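You operate a simulated robot arm through the tools that you are given. There is no shell and no other tool.

The job below is to be done with a simulated robot arm. You get a single attempt, and the scene is never put back.

## Task
Take tank B off the manifold; feed both filters from the other tank.
Fine: Open valve 8, shut the tank's valve, open valve 3, shut valve 8; no set may starve, and the tanks never join.

Only the result counts: the job must be done as asked and must still hold three seconds after the hand-in. Knocking over, shifting, dropping, spilling or breaking anything else fails it.

## Robot
A 7-joint arm with a two-finger parallel gripper, fixed in place. Base frame: the origin is at the foot of the arm, x ahead of it, y to its left, z up. Units: m, degrees, N and s.
Its first joint turns from -132.0 to 132.0 degrees. Payload 3.91 kg.
The TCP is the grasp point between the finger pads, 0.03 m short of the fingertips. In the tool frame z runs along the fingers and y along their closing line. The gripper opens to 0.11 m. The fingers are 0.02 m wide and 0.01 m thick; the gripper's body (0.048 by 0.112 m) begins 0.055 m behind the TCP.
Orientation is told as [roll, pitch, yaw] about the base's x, y, z axes, in that order, counted from this pose: with the fingers straight down and closing along the base's y, the tool's x points along the base's -x, its y along +y and its z along -z.

## Interface
- The arm moves only by the tool jog_arm. Its argument "moves" is text: rows parted by semicolons, each of 7 numbers parted by spaces: the gripper command, from -1 (shut) to 1 (fully open), values between in proportion, then the shift along the base's x, y, z in units of 150 mm (1.0 is 150 mm), then the turn, a rotation vector about the base's x, y, z in units of 45 degrees (1.0 is 45 degrees). In form: fingers tx ty tz rx ry rz; .... A call has 1 to 20 rows; each row is the pose to reach, as a shift and turn from the pose commanded when the call began. A call with a number of a shift or a turn outside -1 to 1 is refused whole. Rows are played at 5 a second. More than 0.05 m and 8.6 degrees between two rows, or a gripper value outside its range, and nothing of the call is played. Where a pose cannot be reached the arm comes as near as it can. A force on the tool above 40 N (or 10 N above the force at the start of the call, whichever is more), or a blocked arm, ends the call early, and 0.2 s more pass. Each finger travels about 0.108 m/s and halts on what it meets, pressing with about 42 N; the grip force reading is that of the motor and also rises with nothing between the fingers. The clock runs only during rows and for 0.2 s after the last one: add rows that repeat a pose to give the fingers time. The reply holds the time, the measured pose of the TCP, the force on the tool along the base axes, the opening and the grip force, in the units named above and with some noise, with the torque about the TCP (base axes, N m) and any sound that the robot's microphone picked up.
- Cameras (640 x 400 px; columns grow to the right, rows downward): "scene" is fixed at [0.4013, -0.4984, 1.7293]; the picture's right is [0.95, 0.31, 0.00], its down [0.11, -0.35, -0.93] and it looks along [-0.28, 0.88, -0.37] (base axes); focal length 349 px, centre (320, 200). "wrist" rides on the gripper at [0.072, 0.017, -0.103] in the tool frame; the picture's right is [-0.23, 0.97, 0.00], its down [-0.76, -0.18, -0.62] and it looks along [-0.61, -0.14, 0.78] (tool axes); focal length 222 px, centre (320, 200). There is no depth. A picture from a camera that has moved, and an enlarged one, comes with that camera's place and axes in the base frame and with its lens.
- capture(camera): a new picture of that camera. No time passes.
- zoom(camera, box): a new picture of the part [left, top, right, bottom] of that camera's present view, enlarged. No time passes.
- close_job(): hands the job in; it is judged then, once.

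Places have to be worked out from the pictures, the camera data and where the tool is seen. Open the gripper and draw the arm clear of the work before you hand the job in, unless the task says otherwise.

The tools are called after ">>>" as a command line: name --argument value ..., lists and objects as JSON in quotes. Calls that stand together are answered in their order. jog_arm: Moves the arm, as the interface text tells. Its arguments: {"type":"object","properties":{"moves":{"type":"string"}},"required":["moves"]} The other tools are called the same way: capture (camera) takes a picture; zoom (camera, box) takes an enlarged picture of a part of a camera's view; close_job () hands the job in.

At the start:

```text
time_s: 0.0
tcp_pos: [0.0497, 0.5471, 1.3745]
orientation: [0.0, 0.0, 0.1]
contact_force: [-0.8, -0.2, 0.2]
torque: [0.0, 0.02, 0.06]
gripper_width: 0.1101
grasp_force: 0.1
```

scene: 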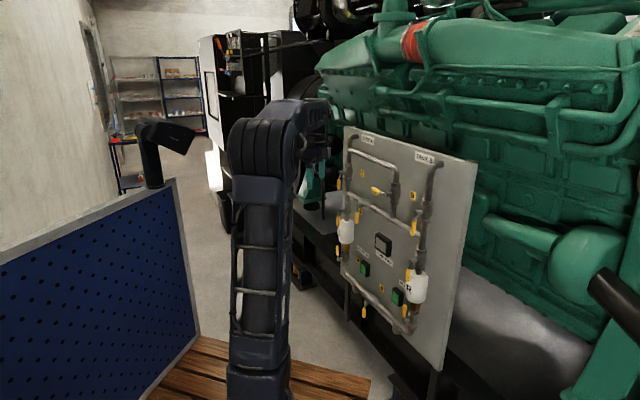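
wrist: 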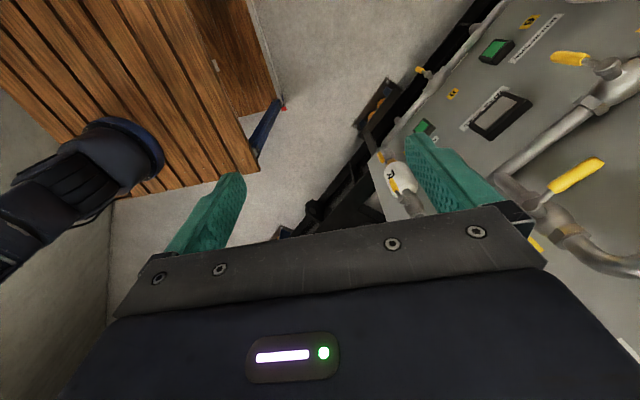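

I start by looking closely at the panel in both camera views.

>>> zoom --camera "scene" --box '[320, 120, 480, 220]'

>>> zoom --camera "scene" --box '[320, 200, 480, 300]'

>>> zoom --camera "scene" --box '[320, 260, 480, 360]'

>>> zoom --camera "wrist" --box '[340, 0, 640, 188]'

```text
4.00 times, centred on (400, 170) of scene
camera zoom: at [0.4013, -0.4984, 1.7293], right [0.95, 0.31, 0.0], down [0.11, -0.35, -0.93], along [-0.28, 0.88, -0.37], focal length 1396 px, centre (0, 320)
```

zoom: 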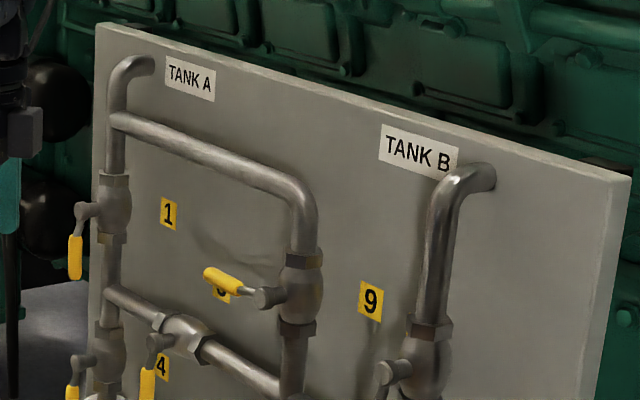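

```text
4.00 times, centred on (400, 250) of scene
camera zoom: at [0.4013, -0.4984, 1.7293], right [0.95, 0.31, 0.0], down [0.11, -0.35, -0.93], along [-0.28, 0.88, -0.37], focal length 1396 px, centre (0, 0)
```

zoom: 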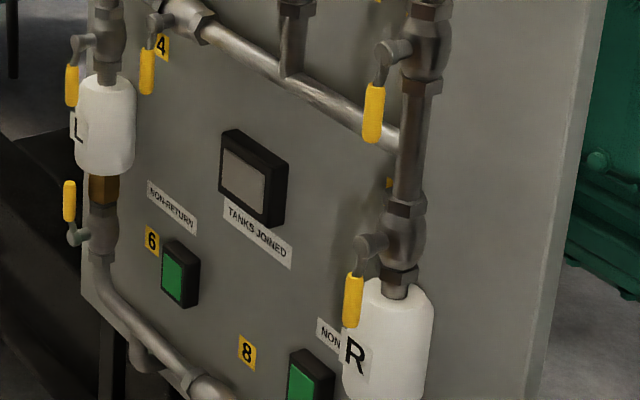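

```text
4.00 times, centred on (400, 310) of scene
camera zoom: at [0.4013, -0.4984, 1.7293], right [0.95, 0.31, 0.0], down [0.11, -0.35, -0.93], along [-0.28, 0.88, -0.37], focal length 1396 px, centre (0, -240)
```

zoom: 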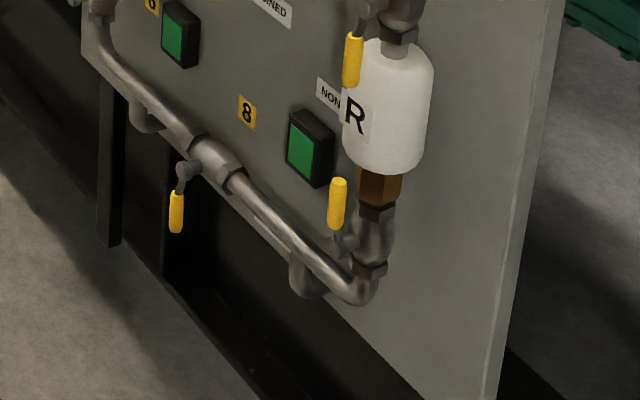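

```text
2.13 times, centred on (490, 94) of wrist
camera zoom: at [-0.0235, 0.5626, 1.4765], right [0.23, 0.97, 0.0], down [0.76, -0.18, 0.62], along [0.61, -0.14, -0.78], focal length 473 px, centre (-42, 426)
```

zoom: 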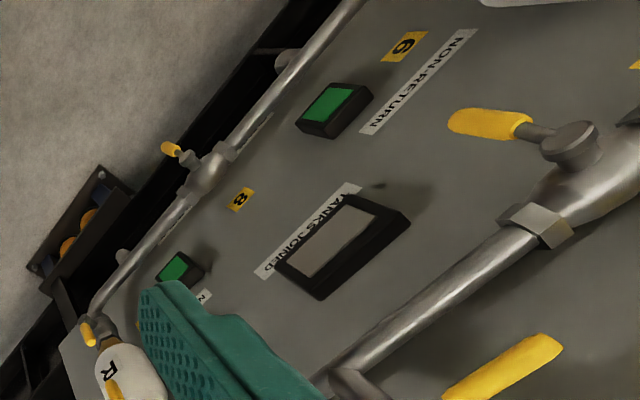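

The lamp, label 6 and label 8 triangulate to a vertical panel on the plane x+y≈1.21, facing (-0.7,-0.7). In label terms, u runs from about -0.7 to -0.35 and z from 0.69 to 1.23. I turn the tool 45° in yaw so the wrist camera faces the panel.

>>> jog_arm --moves "1 0 0 0 0 0 0.167; 1 0 0 0 0 0 0.333; 1 0 0 0 0 0 0.5; 1 0 0 0 0 0 0.667; 1 0 0 0 0 0 0.833; 1 0 0 0 0 0 1; 1 0 0 0 0 0 1"

>>> capture --camera "wrist"

```text
time_s: 1.6
tcp_pos: [0.0491, 0.5468, 1.3741]
orientation: [-0.1, 0.0, 45.1]
contact_force: [0.8, -1.0, 0.7]
torque: [0.0, -0.01, -0.01]
gripper_width: 0.1098
grasp_force: 0.1
```

```text
taken
camera wrist: at [-0.0138, 0.5065, 1.4765], right [-0.53, 0.85, 0.0], down [0.66, 0.41, 0.62], along [0.53, 0.33, -0.78], focal length 222 px, centre (320, 200)
```

wrist: 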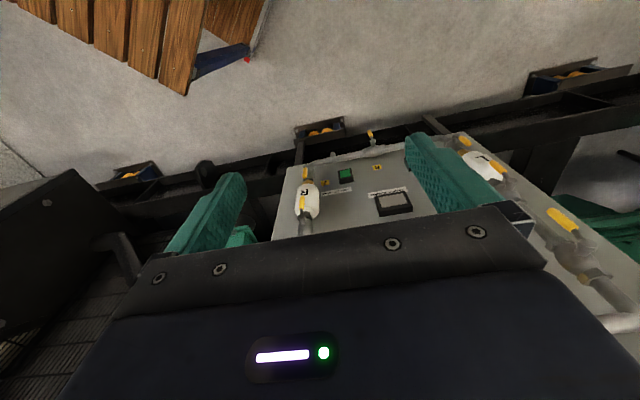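

Yaw is now right. I pitch the tool up 45°, shift it left along the panel and lower it to get a frontal view.

>>> jog_arm --moves "1 -0.1 0.1 -0.16 0.118 -0.118 0; 1 -0.2 0.2 -0.33 0.236 -0.236 0; 1 -0.3 0.3 -0.5 0.354 -0.354 0; 1 -0.4 0.4 -0.66 0.471 -0.471 0; 1 -0.5 0.5 -0.83 0.589 -0.589 0; 1 -0.6 0.6 -1 0.707 -0.707 0; 1 -0.6 0.6 -1 0.707 -0.707 0"

>>> capture --camera "wrist"

>>> capture --camera "scene"

```text
time_s: 3.2
tcp_pos: [-0.0425, 0.6347, 1.2272]
orientation: [0.0, -45.1, 44.9]
contact_force: [-0.4, -0.7, 0.1]
torque: [-0.01, 0.03, -0.04]
gripper_width: 0.1099
grasp_force: 0.0
```

```text
taken
camera wrist: at [-0.1417, 0.5581, 1.2468], right [-0.58, 0.8, 0.16], down [0.19, -0.06, 0.98], along [0.79, 0.59, -0.12], focal length 222 px, centre (320, 200)
```

wrist: 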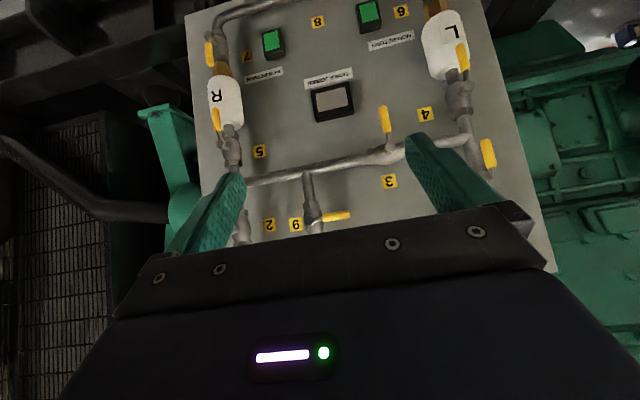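

```text
taken
```

scene: 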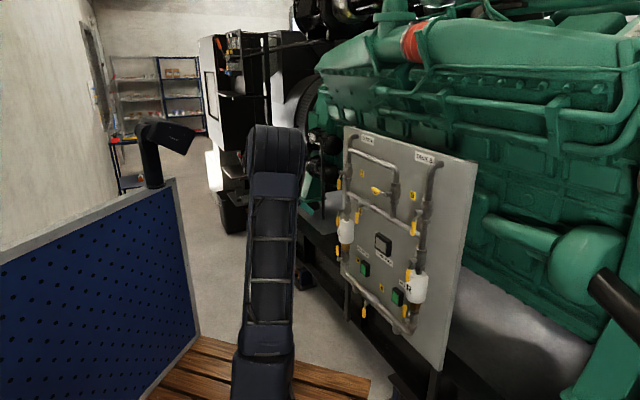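

The labels matter here, so I zoom in on them to confirm which number belongs to which valve.

>>> zoom --camera "wrist" --box '[200, 130, 420, 268]'

>>> zoom --camera "wrist" --box '[180, 0, 500, 200]'

>>> zoom --camera "scene" --box '[360, 170, 440, 220]'

```text
2.90 times, centred on (310, 199) of wrist
camera zoom: at [-0.1417, 0.5581, 1.2468], right [-0.58, 0.8, 0.16], down [0.19, -0.06, 0.98], along [0.79, 0.59, -0.12], focal length 644 px, centre (349, 203)
```

zoom: 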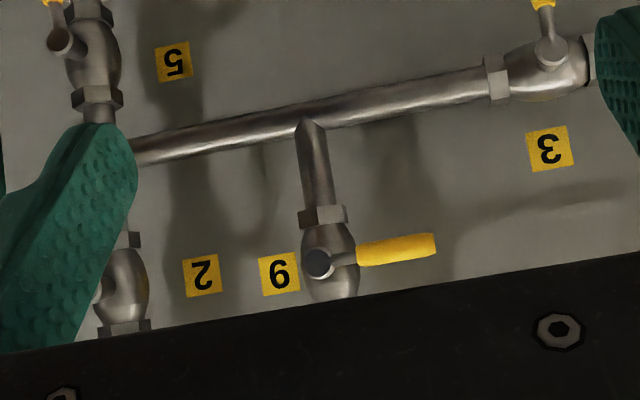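

```text
2.00 times, centred on (340, 100) of wrist
camera zoom: at [-0.1417, 0.5581, 1.2468], right [-0.58, 0.8, 0.16], down [0.19, -0.06, 0.98], along [0.79, 0.59, -0.12], focal length 444 px, centre (280, 400)
```

zoom: 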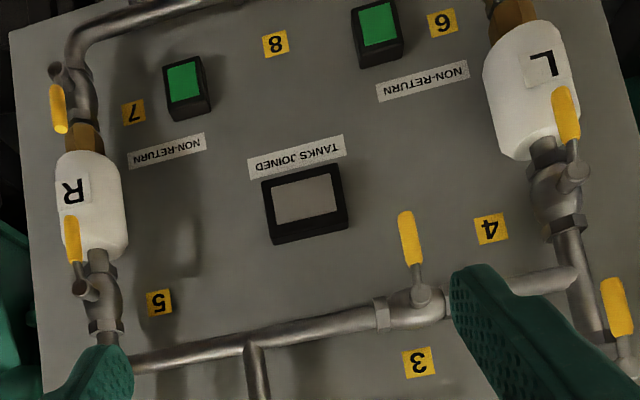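

```text
8.00 times, centred on (400, 195) of scene
camera zoom: at [0.4013, -0.4984, 1.7293], right [0.95, 0.31, 0.0], down [0.11, -0.35, -0.93], along [-0.28, 0.88, -0.37], focal length 2793 px, centre (-320, 240)
```

zoom: 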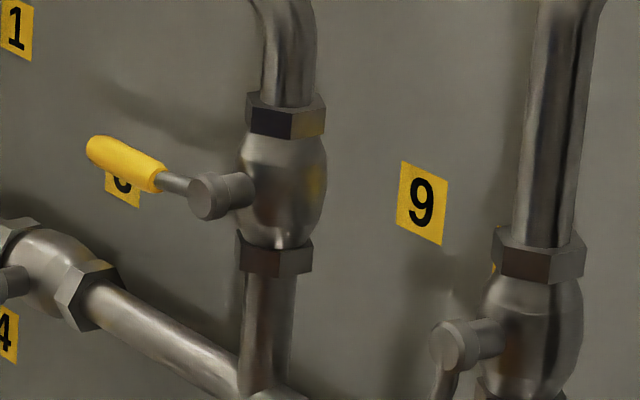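

The numbering reads clearly now:
- 1 and 2 are the tank A and tank B outlets.
- 3 is on the upper crossbar.
- 4 and 5 are the filter inlets, and 6 and 7 the filter outlets.
- 8 is on the bottom crossbar.
- 9 is the bypass, and it is closed.

By triangulation the handles stand about 0.09 m off the panel, hanging about 0.09 m below their pivots. I pitch the tool to horizontal and start lowering toward valve 8.

>>> jog_arm --moves "-1 0 0 -0.16 0.118 -0.118 0; -1 0 0 -0.33 0.236 -0.236 0; -1 0 0 -0.5 0.354 -0.354 0; -1 0 0 -0.66 0.471 -0.471 0; -1 0 0 -0.83 0.589 -0.589 0; -1 0 0 -1 0.707 -0.707 0; -1 0 0 -1 0.707 -0.707 0"

>>> capture --camera "wrist"

>>> capture --camera "scene"

```text
time_s: 4.8
tcp_pos: [-0.0406, 0.6371, 1.0736]
orientation: [161.1, -89.9, -116.0]
contact_force: [0.6, 0.0, 0.5]
torque: [0.0, 0.0, -0.04]
gripper_width: 0.0
grasp_force: 38.1
```

```text
taken
camera wrist: at [-0.1245, 0.5751, 1.0007], right [-0.69, 0.69, 0.23], down [-0.32, -0.57, 0.76], along [0.65, 0.45, 0.61], focal length 222 px, centre (320, 200)
```

wrist: 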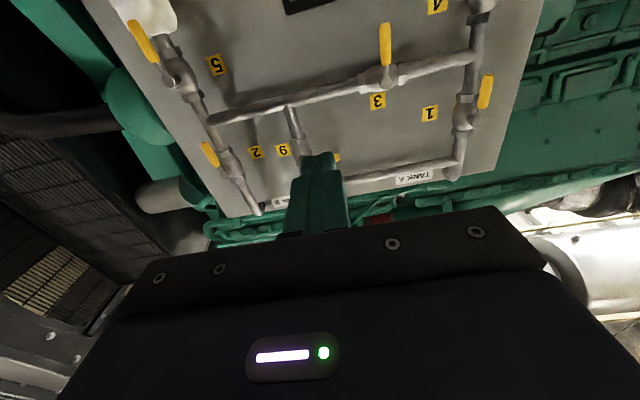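

```text
taken
```

scene: 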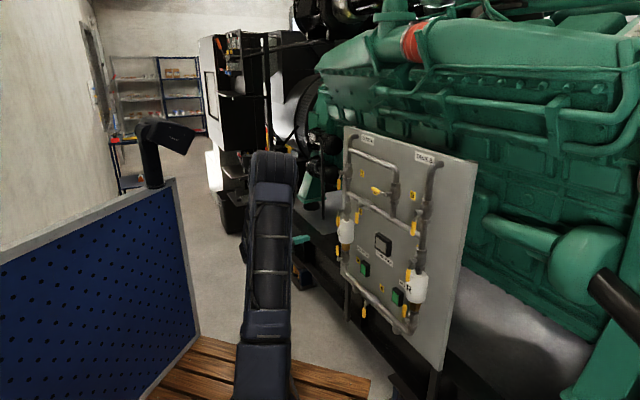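

This view shows valves 2 and 3 well, so I zoom in to triangulate them.

>>> zoom --camera "wrist" --box '[130, 80, 290, 180]'

>>> zoom --camera "wrist" --box '[340, 10, 500, 110]'

>>> zoom --camera "scene" --box '[390, 200, 454, 240]'

>>> zoom --camera "scene" --box '[330, 290, 394, 330]'

>>> zoom --camera "scene" --box '[330, 190, 394, 230]'

```text
4.00 times, centred on (210, 130) of wrist
camera zoom: at [-0.1245, 0.5751, 1.0007], right [-0.69, 0.69, 0.23], down [-0.32, -0.57, 0.76], along [0.65, 0.45, 0.61], focal length 888 px, centre (760, 480)
```

zoom: 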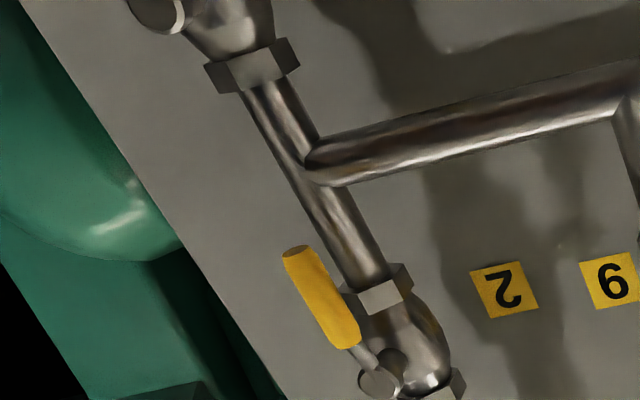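

```text
4.00 times, centred on (420, 60) of wrist
camera zoom: at [-0.1245, 0.5751, 1.0007], right [-0.69, 0.69, 0.23], down [-0.32, -0.57, 0.76], along [0.65, 0.45, 0.61], focal length 888 px, centre (-80, 760)
```

zoom: 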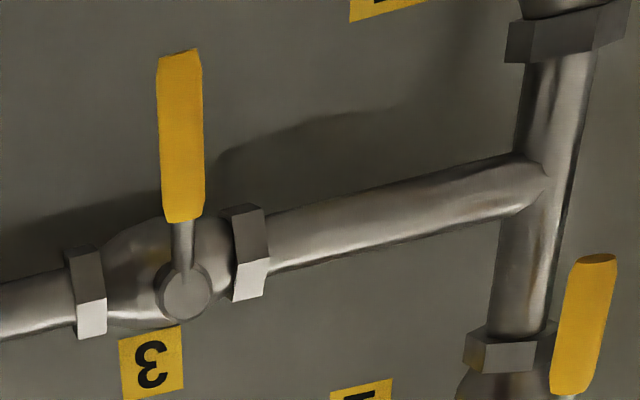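

```text
10.00 times, centred on (422, 220) of scene
camera zoom: at [0.4013, -0.4984, 1.7293], right [0.95, 0.31, 0.0], down [0.11, -0.35, -0.93], along [-0.28, 0.88, -0.37], focal length 3491 px, centre (-700, 0)
```

zoom: 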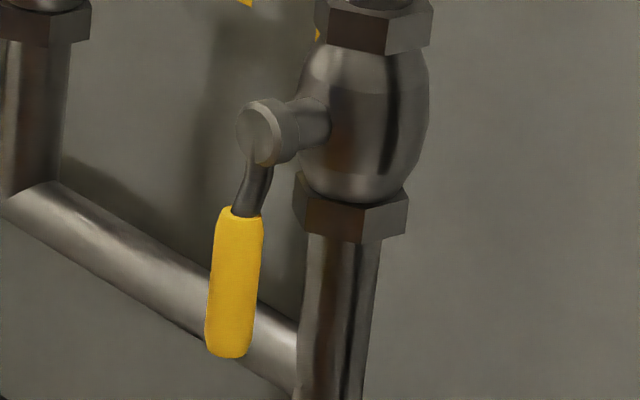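

```text
10.00 times, centred on (362, 310) of scene
camera zoom: at [0.4013, -0.4984, 1.7293], right [0.95, 0.31, 0.0], down [0.11, -0.35, -0.93], along [-0.28, 0.88, -0.37], focal length 3491 px, centre (-100, -900)
```

zoom: 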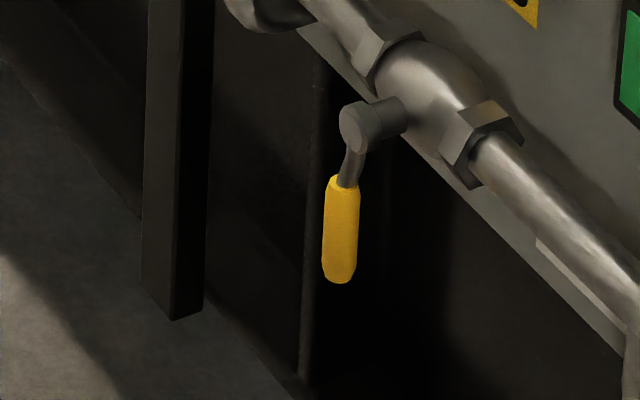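

```text
10.00 times, centred on (362, 210) of scene
camera zoom: at [0.4013, -0.4984, 1.7293], right [0.95, 0.31, 0.0], down [0.11, -0.35, -0.93], along [-0.28, 0.88, -0.37], focal length 3491 px, centre (-100, 100)
```

zoom: 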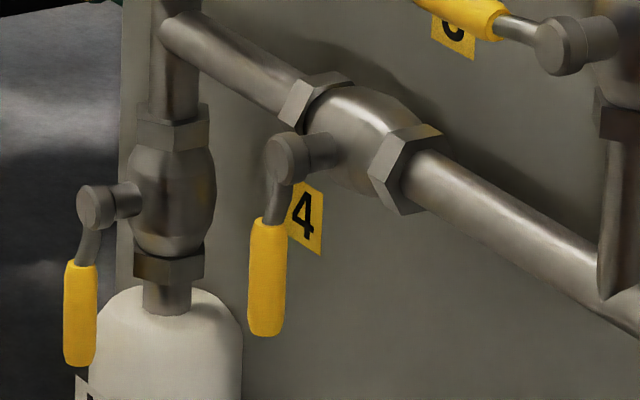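

Pivot 2 comes out at u≈-0.216, z≈1.224, pivot 3 at u≈-0.593, z≈1.111, and pivot 8 at u≈-0.49, z≈0.638. The grips sit at d≈0.755. I lower toward valve 8 while staying well off the panel.

>>> jog_arm --moves "-1 0 0 -0.25 0 0 0; -1 0 0 -0.5 0 0 0; -1 0 0 -0.75 0 0 0; -1 0 0 -1 0 0 0; -1 0 0 -1 0 0 0"

>>> jog_arm --moves "-1 0 0 -0.25 0 0 0; -1 0 0 -0.5 0 0 0; -1 0 0 -0.75 0 0 0; -1 0 0 -1 0 0 0; -1 0 0 -1 0 0 0"

>>> capture --camera "wrist"

>>> capture --camera "scene"

```text
time_s: 6.0
tcp_pos: [-0.0398, 0.6339, 0.9244]
orientation: [27.7, -90.0, 17.4]
contact_force: [-0.4, -0.7, 0.0]
torque: [-0.02, -0.02, -0.01]
gripper_width: 0.0
grasp_force: 37.5
```

```text
time_s: 7.2
tcp_pos: [-0.0398, 0.6356, 0.7745]
orientation: [-41.3, -90.0, 86.3]
contact_force: [1.2, -0.4, -0.1]
torque: [0.01, -0.01, 0.01]
gripper_width: 0.0
grasp_force: 37.9
```

```text
taken
camera wrist: at [-0.1261, 0.5738, 0.6991], right [-0.69, 0.69, 0.23], down [-0.32, -0.57, 0.76], along [0.65, 0.45, 0.61], focal length 222 px, centre (320, 200)
```

wrist: 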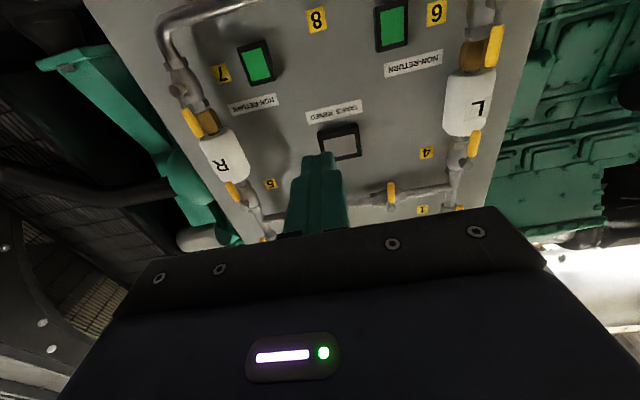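

```text
taken
```

scene: 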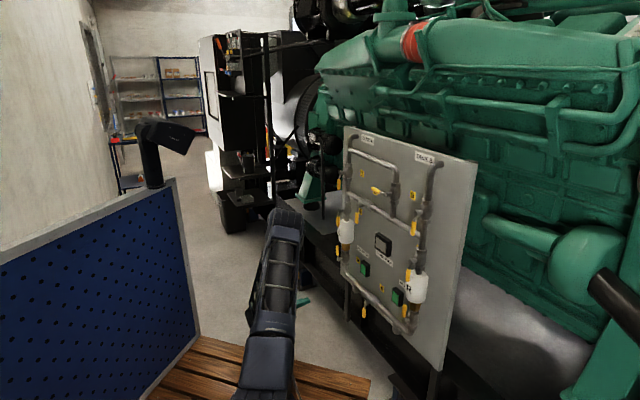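

The arm is tracking well. I go down to about z=0.59 to bring valve 8 into the wrist view.

>>> jog_arm --moves "-1 0 0 -0.25 0 0 0; -1 0 0 -0.5 0 0 0; -1 0 0 -0.75 0 0 0; -1 0 0 -1 0 0 0; -1 0 0 -1 0 0 0"

>>> jog_arm --moves "-1 0 0 -0.2 0 0 0; -1 0.15 0.15 -0.2 0 0 0; -1 0.3 0.3 -0.2 0 0 0; -1 0.45 0.45 -0.2 0 0 0; -1 0.45 0.45 -0.2 0 0 0"

>>> capture --camera "wrist"

>>> capture --camera "scene"

```text
time_s: 8.4
tcp_pos: [-0.0427, 0.6374, 0.6242]
orientation: [40.2, -90.1, 4.8]
contact_force: [0.9, -0.8, 1.1]
torque: [-0.03, -0.02, 0.02]
gripper_width: 0.0001
grasp_force: 37.2
```

```text
time_s: 9.6
tcp_pos: [0.0263, 0.706, 0.594]
orientation: [17.0, -90.0, 28.0]
contact_force: [0.3, 0.9, 0.0]
torque: [0.01, 0.01, -0.01]
gripper_width: 0.0001
grasp_force: 37.6
```

```text
taken
camera wrist: at [-0.0583, 0.6432, 0.5208], right [-0.69, 0.69, 0.23], down [-0.31, -0.57, 0.76], along [0.65, 0.45, 0.61], focal length 222 px, centre (320, 200)
```

wrist: 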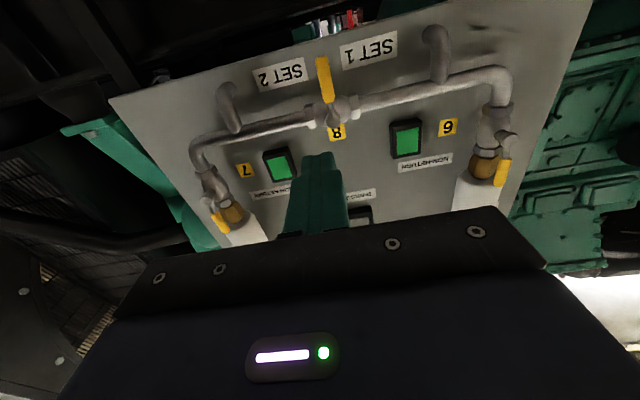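

```text
taken
```

scene: 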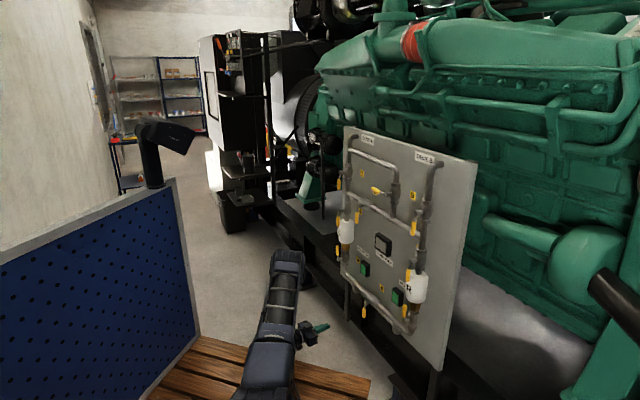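

Valve 8 is now in full view, so I zoom in to triangulate it and look for its stops.

>>> zoom --camera "wrist" --box '[256, 40, 416, 140]'

>>> zoom --camera "wrist" --box '[180, 20, 532, 240]'

```text
4.00 times, centred on (336, 90) of wrist
camera zoom: at [-0.0583, 0.6432, 0.5208], right [-0.69, 0.69, 0.23], down [-0.31, -0.57, 0.76], along [0.65, 0.45, 0.61], focal length 888 px, centre (256, 640)
```

zoom: 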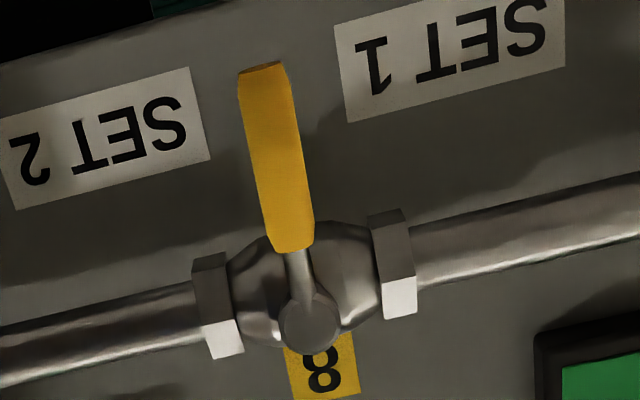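

```text
1.82 times, centred on (356, 130) of wrist
camera zoom: at [-0.0583, 0.6432, 0.5208], right [-0.69, 0.69, 0.23], down [-0.31, -0.57, 0.76], along [0.65, 0.45, 0.61], focal length 404 px, centre (254, 327)
```

zoom: 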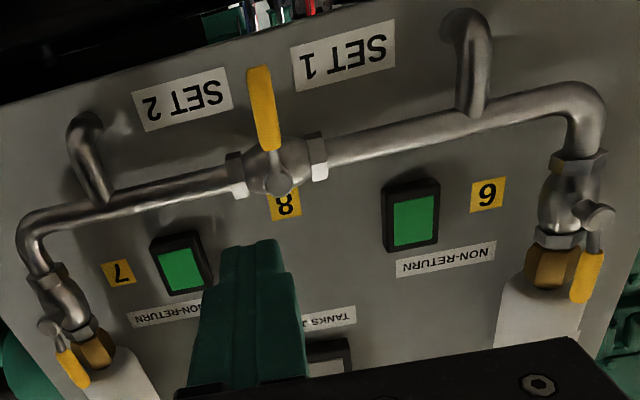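

Pivot 8 refines to u≈-0.490, z≈0.640, with the grip at d≈0.757. I expect it to open counterclockwise, from down to right, so I place the closed fingers left of the grip but still short of it.

>>> jog_arm --moves "-1 0.114 0.222 -0.04 0 0 0; -1 0.228 0.444 -0.08 0 0 0; -1 0.342 0.667 -0.12 0 0 0; -1 0.455 0.889 -0.15 0 0 0; -1 0.455 0.889 -0.15 0 0 0"

>>> capture --camera "wrist"

>>> zoom --camera "scene" --box '[300, 260, 428, 340]'

```text
time_s: 10.8
tcp_pos: [0.0958, 0.8383, 0.572]
orientation: [-20.9, -90.0, 65.9]
contact_force: [-0.3, 0.5, 0.7]
torque: [0.05, -0.02, 0.01]
gripper_width: 0.0003
grasp_force: 37.5
```

```text
taken
camera wrist: at [0.0101, 0.7766, 0.4983], right [-0.69, 0.69, 0.23], down [-0.31, -0.57, 0.76], along [0.65, 0.45, 0.61], focal length 222 px, centre (320, 200)
```

wrist: 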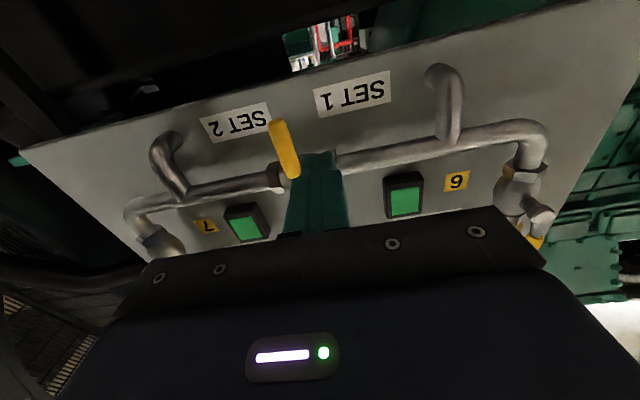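

```text
5.00 times, centred on (364, 300) of scene
camera zoom: at [0.4013, -0.4984, 1.7293], right [0.95, 0.31, 0.0], down [0.11, -0.35, -0.93], along [-0.28, 0.88, -0.37], focal length 1746 px, centre (100, -300)
```

zoom: 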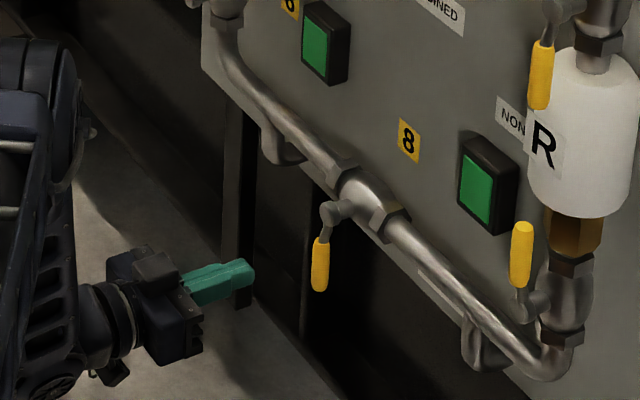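

The fingers are just left of grip 8 at the right height. I advance along the panel normal to the working depth.

>>> jog_arm --moves "-1 0.13 0.13 0 0 0 0; -1 0.26 0.26 0 0 0 0; -1 0.39 0.39 0 0 0 0; -1 0.39 0.39 0 0 0 0"

>>> capture --camera "wrist"

>>> zoom --camera "scene" --box '[300, 260, 428, 340]'

```text
time_s: 11.8
tcp_pos: [0.1535, 0.8966, 0.5734]
orientation: [-7.9, -89.9, 53.0]
contact_force: [0.5, -0.4, 0.0]
torque: [0.04, 0.01, 0.0]
gripper_width: 0.0
grasp_force: 37.3
```

```text
taken
camera wrist: at [0.068, 0.8344, 0.4996], right [-0.69, 0.69, 0.23], down [-0.31, -0.57, 0.76], along [0.65, 0.45, 0.61], focal length 222 px, centre (320, 200)
```

wrist: 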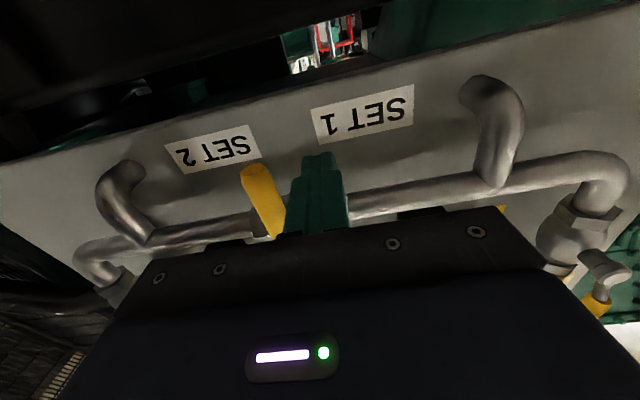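

```text
5.00 times, centred on (364, 300) of scene
camera zoom: at [0.4013, -0.4984, 1.7293], right [0.95, 0.31, 0.0], down [0.11, -0.35, -0.93], along [-0.28, 0.88, -0.37], focal length 1746 px, centre (100, -300)
```

zoom: 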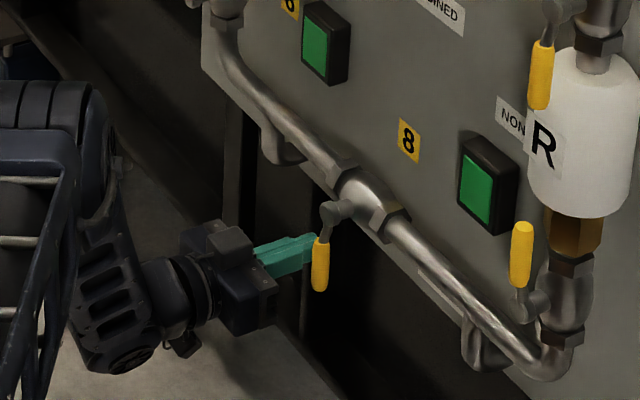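

The fingertips overlap the grip in depth and sit just to its left. I push gently to the right to about 30° and check the force and the handle.

>>> jog_arm --moves "-1 0.04 -0.04 0 0 0 0; -1 0.078 -0.078 0 0 0 0; -1 0.115 -0.115 -0.01 0 0 0; -1 0.152 -0.152 -0.021 0 0 0; -1 0.193 -0.193 -0.018 0 0 0; -1 0.233 -0.233 -0.014 0 0 0"

>>> capture --camera "wrist"

>>> zoom --camera "scene" --box '[300, 260, 428, 340]'

```text
time_s: 12.7
tcp_pos: [0.1642, 0.8813, 0.5736]
orientation: [78.4, -89.8, -32.7]
contact_force: [-4.0, 14.5, -4.9]
torque: [0.0, 0.07, 0.18]
gripper_width: 0.0
grasp_force: 37.9
stopped in row 4: the force on the tool passed its limit at 50 N (the readings are from after the stop); the commanded pose is now the measured one
```

```text
taken
camera wrist: at [0.0799, 0.8182, 0.4995], right [-0.7, 0.68, 0.23], down [-0.31, -0.57, 0.76], along [0.65, 0.46, 0.61], focal length 222 px, centre (320, 200)
```

wrist: 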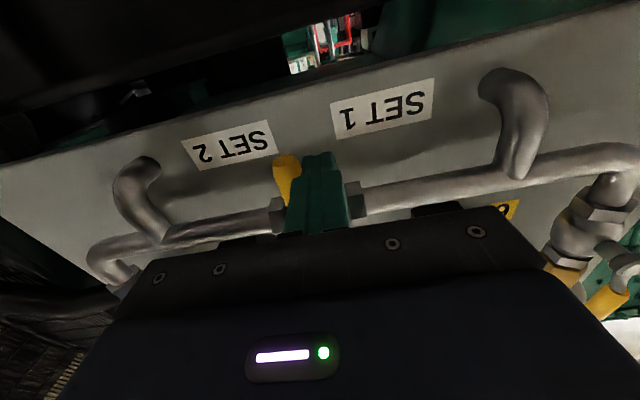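

```text
5.00 times, centred on (364, 300) of scene
camera zoom: at [0.4013, -0.4984, 1.7293], right [0.95, 0.31, 0.0], down [0.11, -0.35, -0.93], along [-0.28, 0.88, -0.37], focal length 1746 px, centre (100, -300)
```

zoom: 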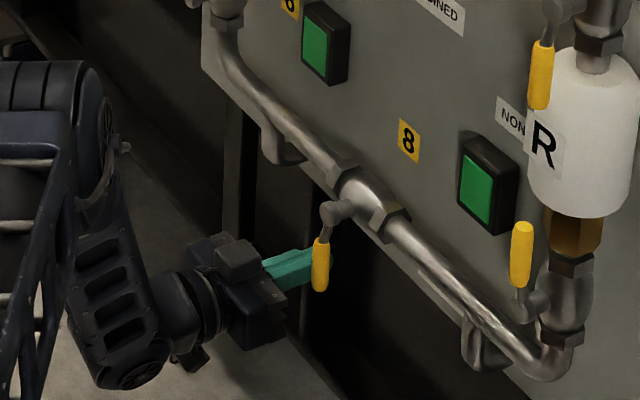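

The handle stayed put at 50 N, so that side is its stop and it opens the other way, from down to left. I back out, pass in front and re-enter on the right of the grip.

>>> jog_arm --moves "-1 -0.057 0.057 0 0 0 0; -1 -0.222 -0.108 0 0 0 0; -1 -0.387 -0.273 0 0 0 0; -1 -0.224 -0.436 0 0 0 0; -1 -0.061 -0.599 0 0 0 0; -1 -0.061 -0.599 0 0 0 0; -1 0.06 -0.48 0 0 0 0; -1 0.17 -0.368 0 0 0 0; -1 0.288 -0.25 0 0 0 0; -1 0.288 -0.25 0 0 0 0"

>>> capture --camera "wrist"

>>> zoom --camera "scene" --box '[300, 260, 428, 340]'

```text
time_s: 14.9
tcp_pos: [0.2087, 0.8456, 0.5715]
orientation: [91.9, -89.8, -46.3]
contact_force: [0.2, 0.5, 0.4]
torque: [0.0, 0.01, 0.0]
gripper_width: 0.0001
grasp_force: 38.3
```

```text
taken
camera wrist: at [0.1246, 0.7824, 0.4982], right [-0.69, 0.68, 0.23], down [-0.31, -0.57, 0.76], along [0.65, 0.46, 0.61], focal length 222 px, centre (320, 200)
```

wrist: 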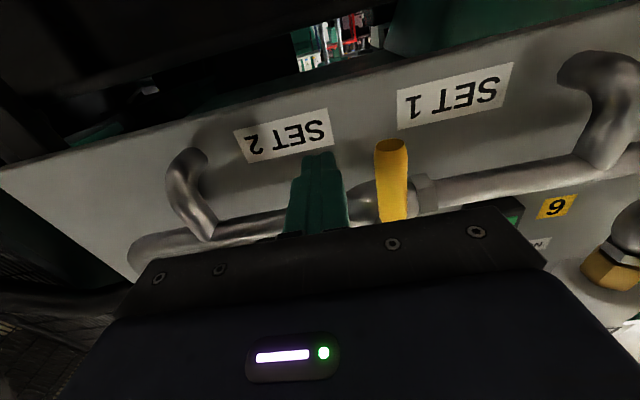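

```text
5.00 times, centred on (364, 300) of scene
camera zoom: at [0.4013, -0.4984, 1.7293], right [0.95, 0.31, 0.0], down [0.11, -0.35, -0.93], along [-0.28, 0.88, -0.37], focal length 1746 px, centre (100, -300)
```

zoom: 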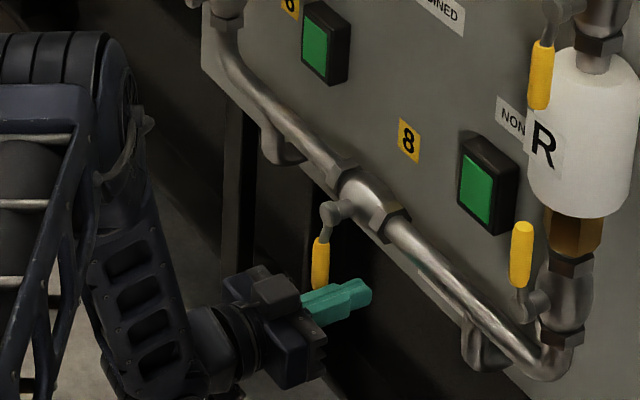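

The fingers are now right of grip 8. I push left along the arc to about 30° and check.

>>> jog_arm --moves "-1 -0.05 0.05 0 0 0 0; -1 -0.101 0.101 0 0 0 0; -1 -0.138 0.138 -0.015 0 0 0; -1 -0.176 0.176 -0.031 0 0 0; -1 -0.217 0.217 -0.028 0 0 0; -1 -0.257 0.257 -0.025 0 0 0"

>>> zoom --camera "scene" --box '[300, 260, 428, 340]'

>>> capture --camera "wrist"

```text
time_s: 16.3
tcp_pos: [0.1704, 0.8825, 0.5688]
orientation: [95.3, -89.8, -49.6]
contact_force: [0.4, -0.6, 0.1]
torque: [0.0, 0.02, -0.03]
gripper_width: 0.0
grasp_force: 37.3
```

```text
5.00 times, centred on (364, 300) of scene
camera zoom: at [0.4013, -0.4984, 1.7293], right [0.95, 0.31, 0.0], down [0.11, -0.35, -0.93], along [-0.28, 0.88, -0.37], focal length 1746 px, centre (100, -300)
```

zoom: 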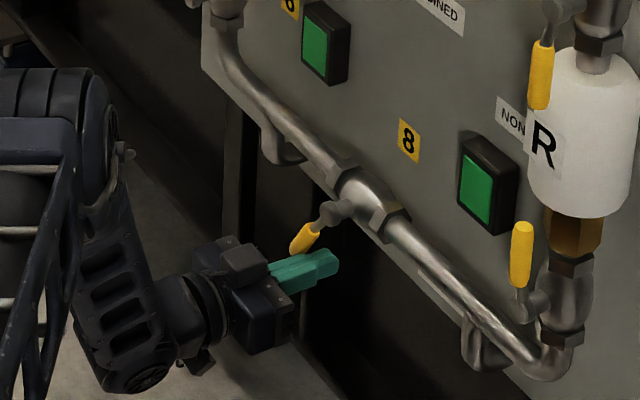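

```text
taken
camera wrist: at [0.0856, 0.8193, 0.4955], right [-0.69, 0.68, 0.23], down [-0.31, -0.57, 0.76], along [0.65, 0.46, 0.61], focal length 222 px, centre (320, 200)
```

wrist: 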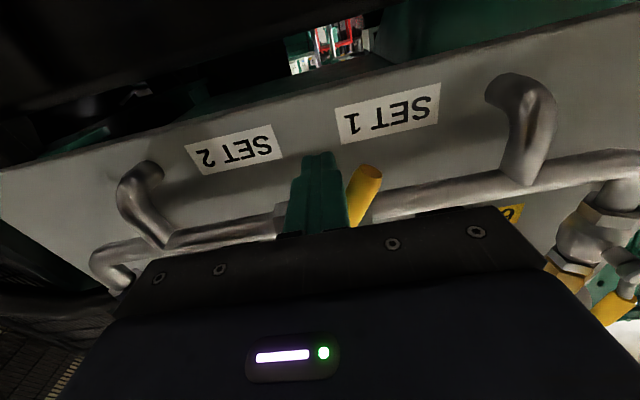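

The handle turns freely to the left. I continue the arc to 90° with a small over-push at the end.

>>> jog_arm --moves "-1 -0.042 0.042 0.02 0 0 0; -1 -0.083 0.083 0.041 0 0 0; -1 -0.12 0.12 0.076 0 0 0; -1 -0.156 0.156 0.111 0 0 0; -1 -0.186 0.186 0.163 0 0 0; -1 -0.216 0.216 0.215 0 0 0; -1 -0.234 0.234 0.28 0 0 0; -1 -0.252 0.252 0.344 0 0 0; -1 -0.252 0.252 0.36 0 0 0; -1 -0.252 0.252 0.375 0 0 0"

>>> zoom --camera "scene" --box '[300, 260, 428, 340]'

>>> capture --camera "wrist"

```text
time_s: 18.5
tcp_pos: [0.1332, 0.9189, 0.623]
orientation: [7.6, -89.8, 37.9]
contact_force: [-3.5, 7.1, -25.0]
torque: [-0.03, 0.12, 0.14]
gripper_width: 0.0
grasp_force: 37.7
```

```text
5.00 times, centred on (364, 300) of scene
camera zoom: at [0.4013, -0.4984, 1.7293], right [0.95, 0.31, 0.0], down [0.11, -0.35, -0.93], along [-0.28, 0.88, -0.37], focal length 1746 px, centre (100, -300)
```

zoom: 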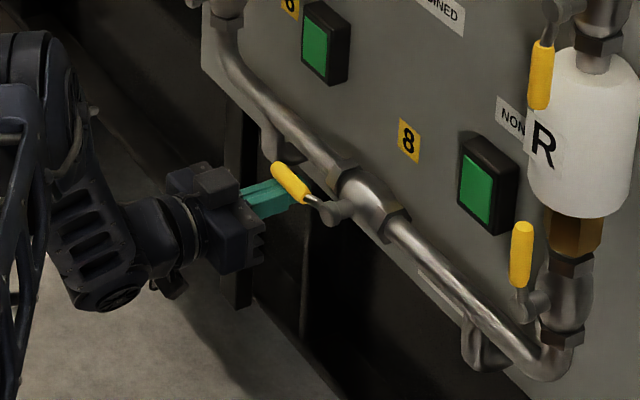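

```text
taken
camera wrist: at [0.0475, 0.8555, 0.5495], right [-0.69, 0.68, 0.23], down [-0.31, -0.57, 0.76], along [0.65, 0.46, 0.6], focal length 222 px, centre (320, 200)
```

wrist: 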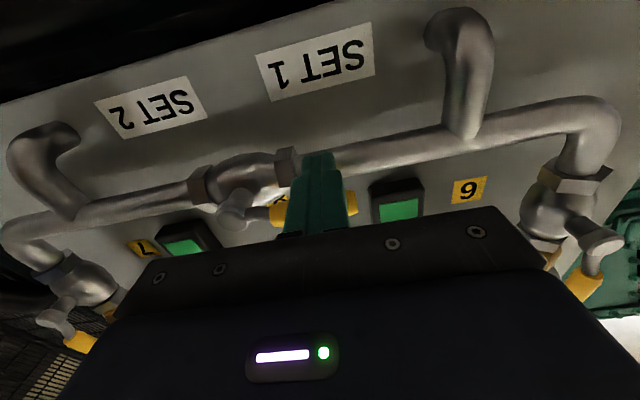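

Handle 8 is horizontal along its pipe and hard against its stop at 25 N, so valve 8 is open. I back off and begin climbing toward valve 2.

>>> jog_arm --moves "-1 0 0 -0.1 0 0 0; -1 -0.15 -0.15 -0.1 0 0 0; -1 -0.3 -0.3 -0.1 0 0 0; -1 -0.45 -0.45 -0.1 0 0 0; -1 -0.585 -0.585 -0.1 0 0 0; -1 -0.585 -0.585 -0.1 0 0 0"

>>> zoom --camera "scene" --box '[300, 240, 428, 320]'

>>> capture --camera "wrist"

```text
time_s: 19.9
tcp_pos: [0.0451, 0.8312, 0.6113]
orientation: [88.1, -89.8, -42.5]
contact_force: [0.3, 0.4, -0.5]
torque: [-0.02, 0.0, 0.02]
gripper_width: 0.0
grasp_force: 38.3
```

```text
5.00 times, centred on (364, 280) of scene
camera zoom: at [0.4013, -0.4984, 1.7293], right [0.95, 0.31, 0.0], down [0.11, -0.35, -0.93], along [-0.28, 0.88, -0.37], focal length 1746 px, centre (100, -200)
```

zoom: 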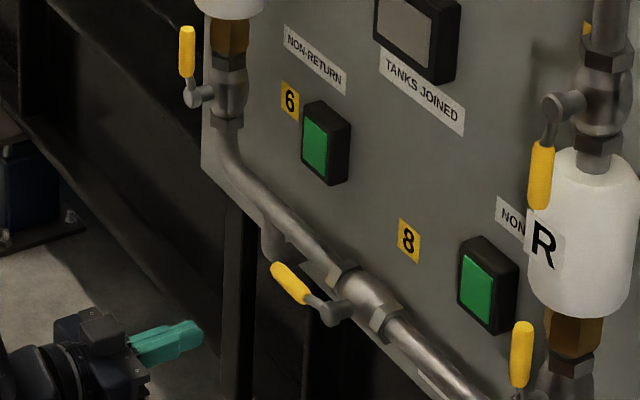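

```text
taken
camera wrist: at [-0.0401, 0.7678, 0.538], right [-0.69, 0.68, 0.23], down [-0.31, -0.57, 0.76], along [0.65, 0.46, 0.61], focal length 222 px, centre (320, 200)
```

wrist: 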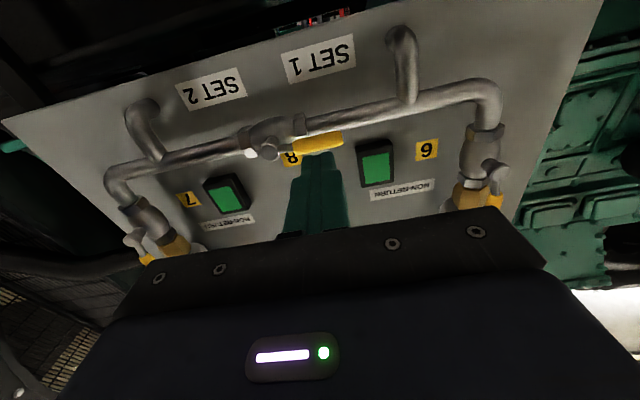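

Valve 8 is open in both views, and the set lamps are still green. I travel up and right to a spot in front of valve 2.

>>> jog_arm --moves "-1 0.101 -0.08 0.227 0 0 0; -1 0.202 -0.16 0.454 0 0 0; -1 0.303 -0.24 0.681 0 0 0; -1 0.404 -0.319 0.908 0 0 0; -1 0.404 -0.319 0.908 0 0 0"

>>> jog_arm --moves "-1 0.101 -0.08 0.227 0 0 0; -1 0.202 -0.16 0.454 0 0 0; -1 0.303 -0.24 0.681 0 0 0; -1 0.404 -0.319 0.908 0 0 0; -1 0.404 -0.319 0.908 0 0 0"

>>> jog_arm --moves "-1 0.101 -0.08 0.227 0 0 0; -1 0.202 -0.16 0.454 0 0 0; -1 0.303 -0.24 0.681 0 0 0; -1 0.404 -0.319 0.908 0 0 0; -1 0.404 -0.319 0.908 0 0 0"

>>> capture --camera "wrist"

>>> capture --camera "scene"

```text
time_s: 21.1
tcp_pos: [0.1051, 0.7841, 0.7492]
orientation: [96.5, -89.9, -50.8]
contact_force: [0.3, 0.4, -0.3]
torque: [0.0, 0.0, 0.02]
gripper_width: 0.0001
grasp_force: 37.7
```

```text
time_s: 22.3
tcp_pos: [0.1651, 0.7349, 0.8826]
orientation: [87.5, -89.8, -42.1]
contact_force: [1.2, -0.3, -0.7]
torque: [-0.02, 0.02, 0.0]
gripper_width: 0.0002
grasp_force: 37.8
```

```text
time_s: 23.5
tcp_pos: [0.2267, 0.6867, 1.0184]
orientation: [88.4, -89.7, -42.9]
contact_force: [0.3, -0.2, 0.2]
torque: [0.0, -0.03, 0.02]
gripper_width: 0.0
grasp_force: 37.7
```

```text
taken
camera wrist: at [0.1408, 0.6243, 0.9448], right [-0.69, 0.68, 0.23], down [-0.31, -0.57, 0.76], along [0.65, 0.46, 0.61], focal length 222 px, centre (320, 200)
```

wrist: 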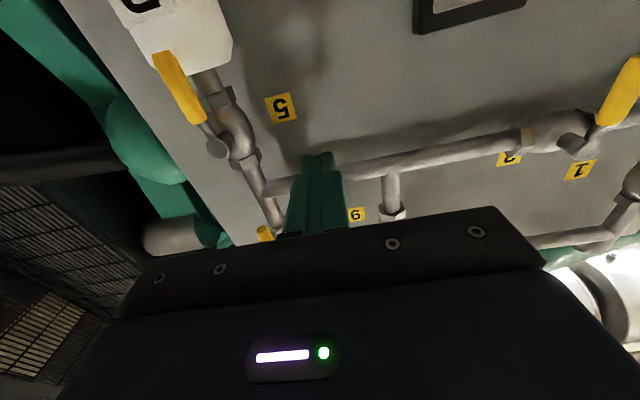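

```text
taken
```

scene: 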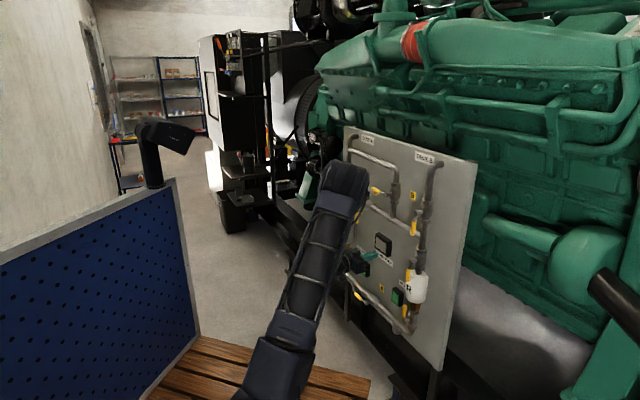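

I make the last leg up to valve 2, staying short of the panel.

>>> jog_arm --moves "-1 0.101 -0.08 0.227 0 0 0; -1 0.202 -0.16 0.454 0 0 0; -1 0.303 -0.24 0.681 0 0 0; -1 0.404 -0.319 0.908 0 0 0; -1 0.404 -0.319 0.908 0 0 0"

>>> capture --camera "wrist"

>>> zoom --camera "scene" --box '[350, 180, 478, 260]'

```text
time_s: 24.7
tcp_pos: [0.286, 0.6393, 1.1549]
orientation: [86.9, -89.9, -41.4]
contact_force: [0.7, -0.1, 0.2]
torque: [-0.01, 0.02, -0.04]
gripper_width: 0.0
grasp_force: 37.6
```

```text
taken
camera wrist: at [0.2013, 0.5774, 1.0812], right [-0.69, 0.68, 0.23], down [-0.31, -0.57, 0.76], along [0.65, 0.46, 0.61], focal length 222 px, centre (320, 200)
```

wrist: 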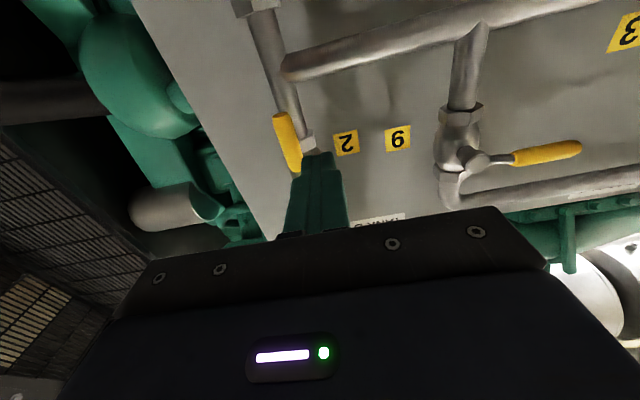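

```text
5.00 times, centred on (414, 220) of scene
camera zoom: at [0.4013, -0.4984, 1.7293], right [0.95, 0.31, 0.0], down [0.11, -0.35, -0.93], along [-0.28, 0.88, -0.37], focal length 1746 px, centre (-150, 100)
```

zoom: 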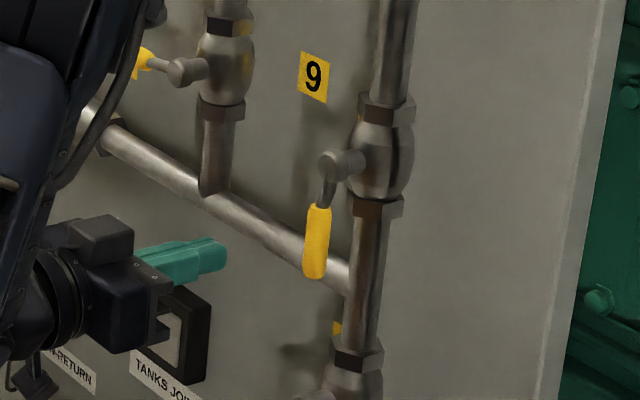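

The fingers are left of grip 2, matching the geometry I had at valve 8. I advance to working depth and push gently to the right as a test.

>>> jog_arm --moves "-1 0.135 0.135 0 0 0 0; -1 0.27 0.27 0 0 0 0; -1 0.405 0.405 0 0 0 0; -1 0.405 0.405 0 0 0 0"

>>> capture --camera "wrist"

>>> zoom --camera "scene" --box '[350, 180, 478, 260]'

```text
time_s: 25.7
tcp_pos: [0.3473, 0.7001, 1.1533]
orientation: [91.0, -89.8, -45.4]
contact_force: [-0.8, 0.1, 0.6]
torque: [-0.01, 0.01, 0.02]
gripper_width: 0.0001
grasp_force: 37.6
```

```text
taken
camera wrist: at [0.2624, 0.6379, 1.0803], right [-0.69, 0.68, 0.23], down [-0.31, -0.57, 0.76], along [0.65, 0.46, 0.61], focal length 222 px, centre (320, 200)
```

wrist: 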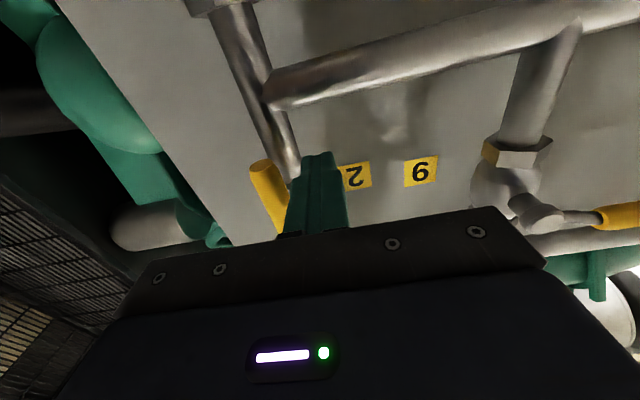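

```text
5.00 times, centred on (414, 220) of scene
camera zoom: at [0.4013, -0.4984, 1.7293], right [0.95, 0.31, 0.0], down [0.11, -0.35, -0.93], along [-0.28, 0.88, -0.37], focal length 1746 px, centre (-150, 100)
```

zoom: 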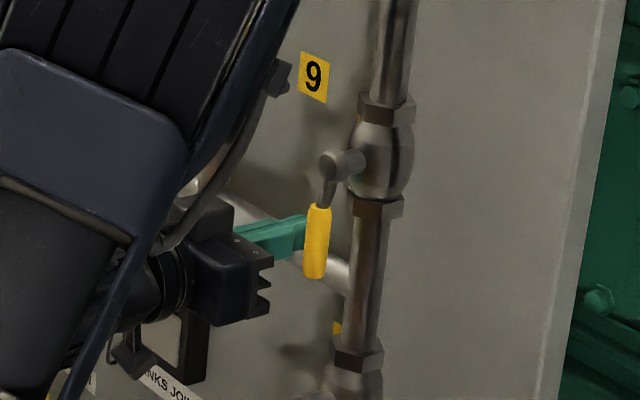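

The tips overlap grip 2 in depth. I push right to about 30° and watch the force.

>>> jog_arm --moves "-1 0.04 -0.04 0 0 0 0; -1 0.079 -0.079 0 0 0 0; -1 0.116 -0.116 -0.01 0 0 0; -1 0.153 -0.153 -0.02 0 0 0; -1 0.194 -0.194 -0.017 0 0 0; -1 0.234 -0.234 -0.013 0 0 0"

>>> capture --camera "wrist"

>>> zoom --camera "scene" --box '[350, 180, 478, 260]'

```text
time_s: 27.1
tcp_pos: [0.3841, 0.6655, 1.1524]
orientation: [90.8, -89.8, -45.5]
contact_force: [0.2, 0.5, 0.5]
torque: [0.02, 0.01, 0.0]
gripper_width: 0.0004
grasp_force: 37.4
```

```text
taken
camera wrist: at [0.2996, 0.6026, 1.0791], right [-0.69, 0.68, 0.23], down [-0.31, -0.57, 0.76], along [0.65, 0.46, 0.61], focal length 222 px, centre (320, 200)
```

wrist: 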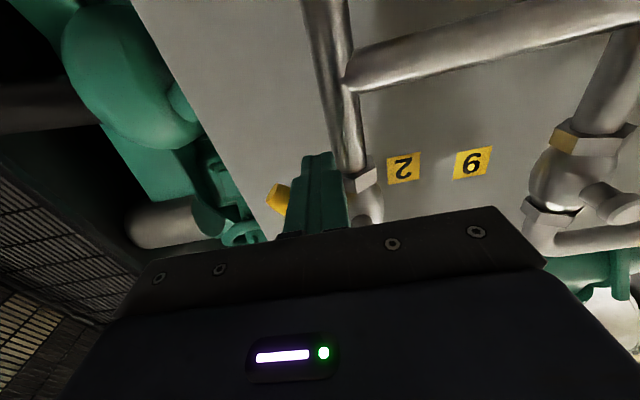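

```text
5.00 times, centred on (414, 220) of scene
camera zoom: at [0.4013, -0.4984, 1.7293], right [0.95, 0.31, 0.0], down [0.11, -0.35, -0.93], along [-0.28, 0.88, -0.37], focal length 1746 px, centre (-150, 100)
```

zoom: 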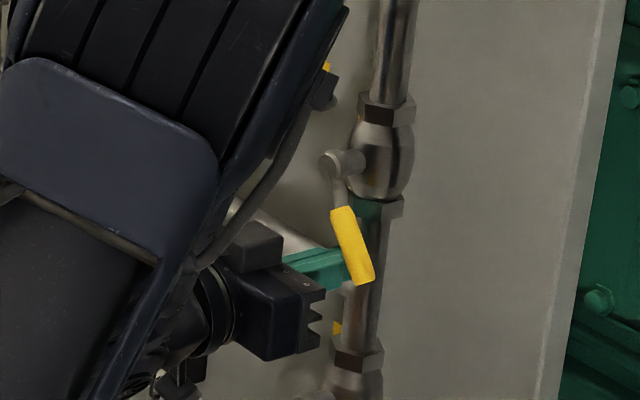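

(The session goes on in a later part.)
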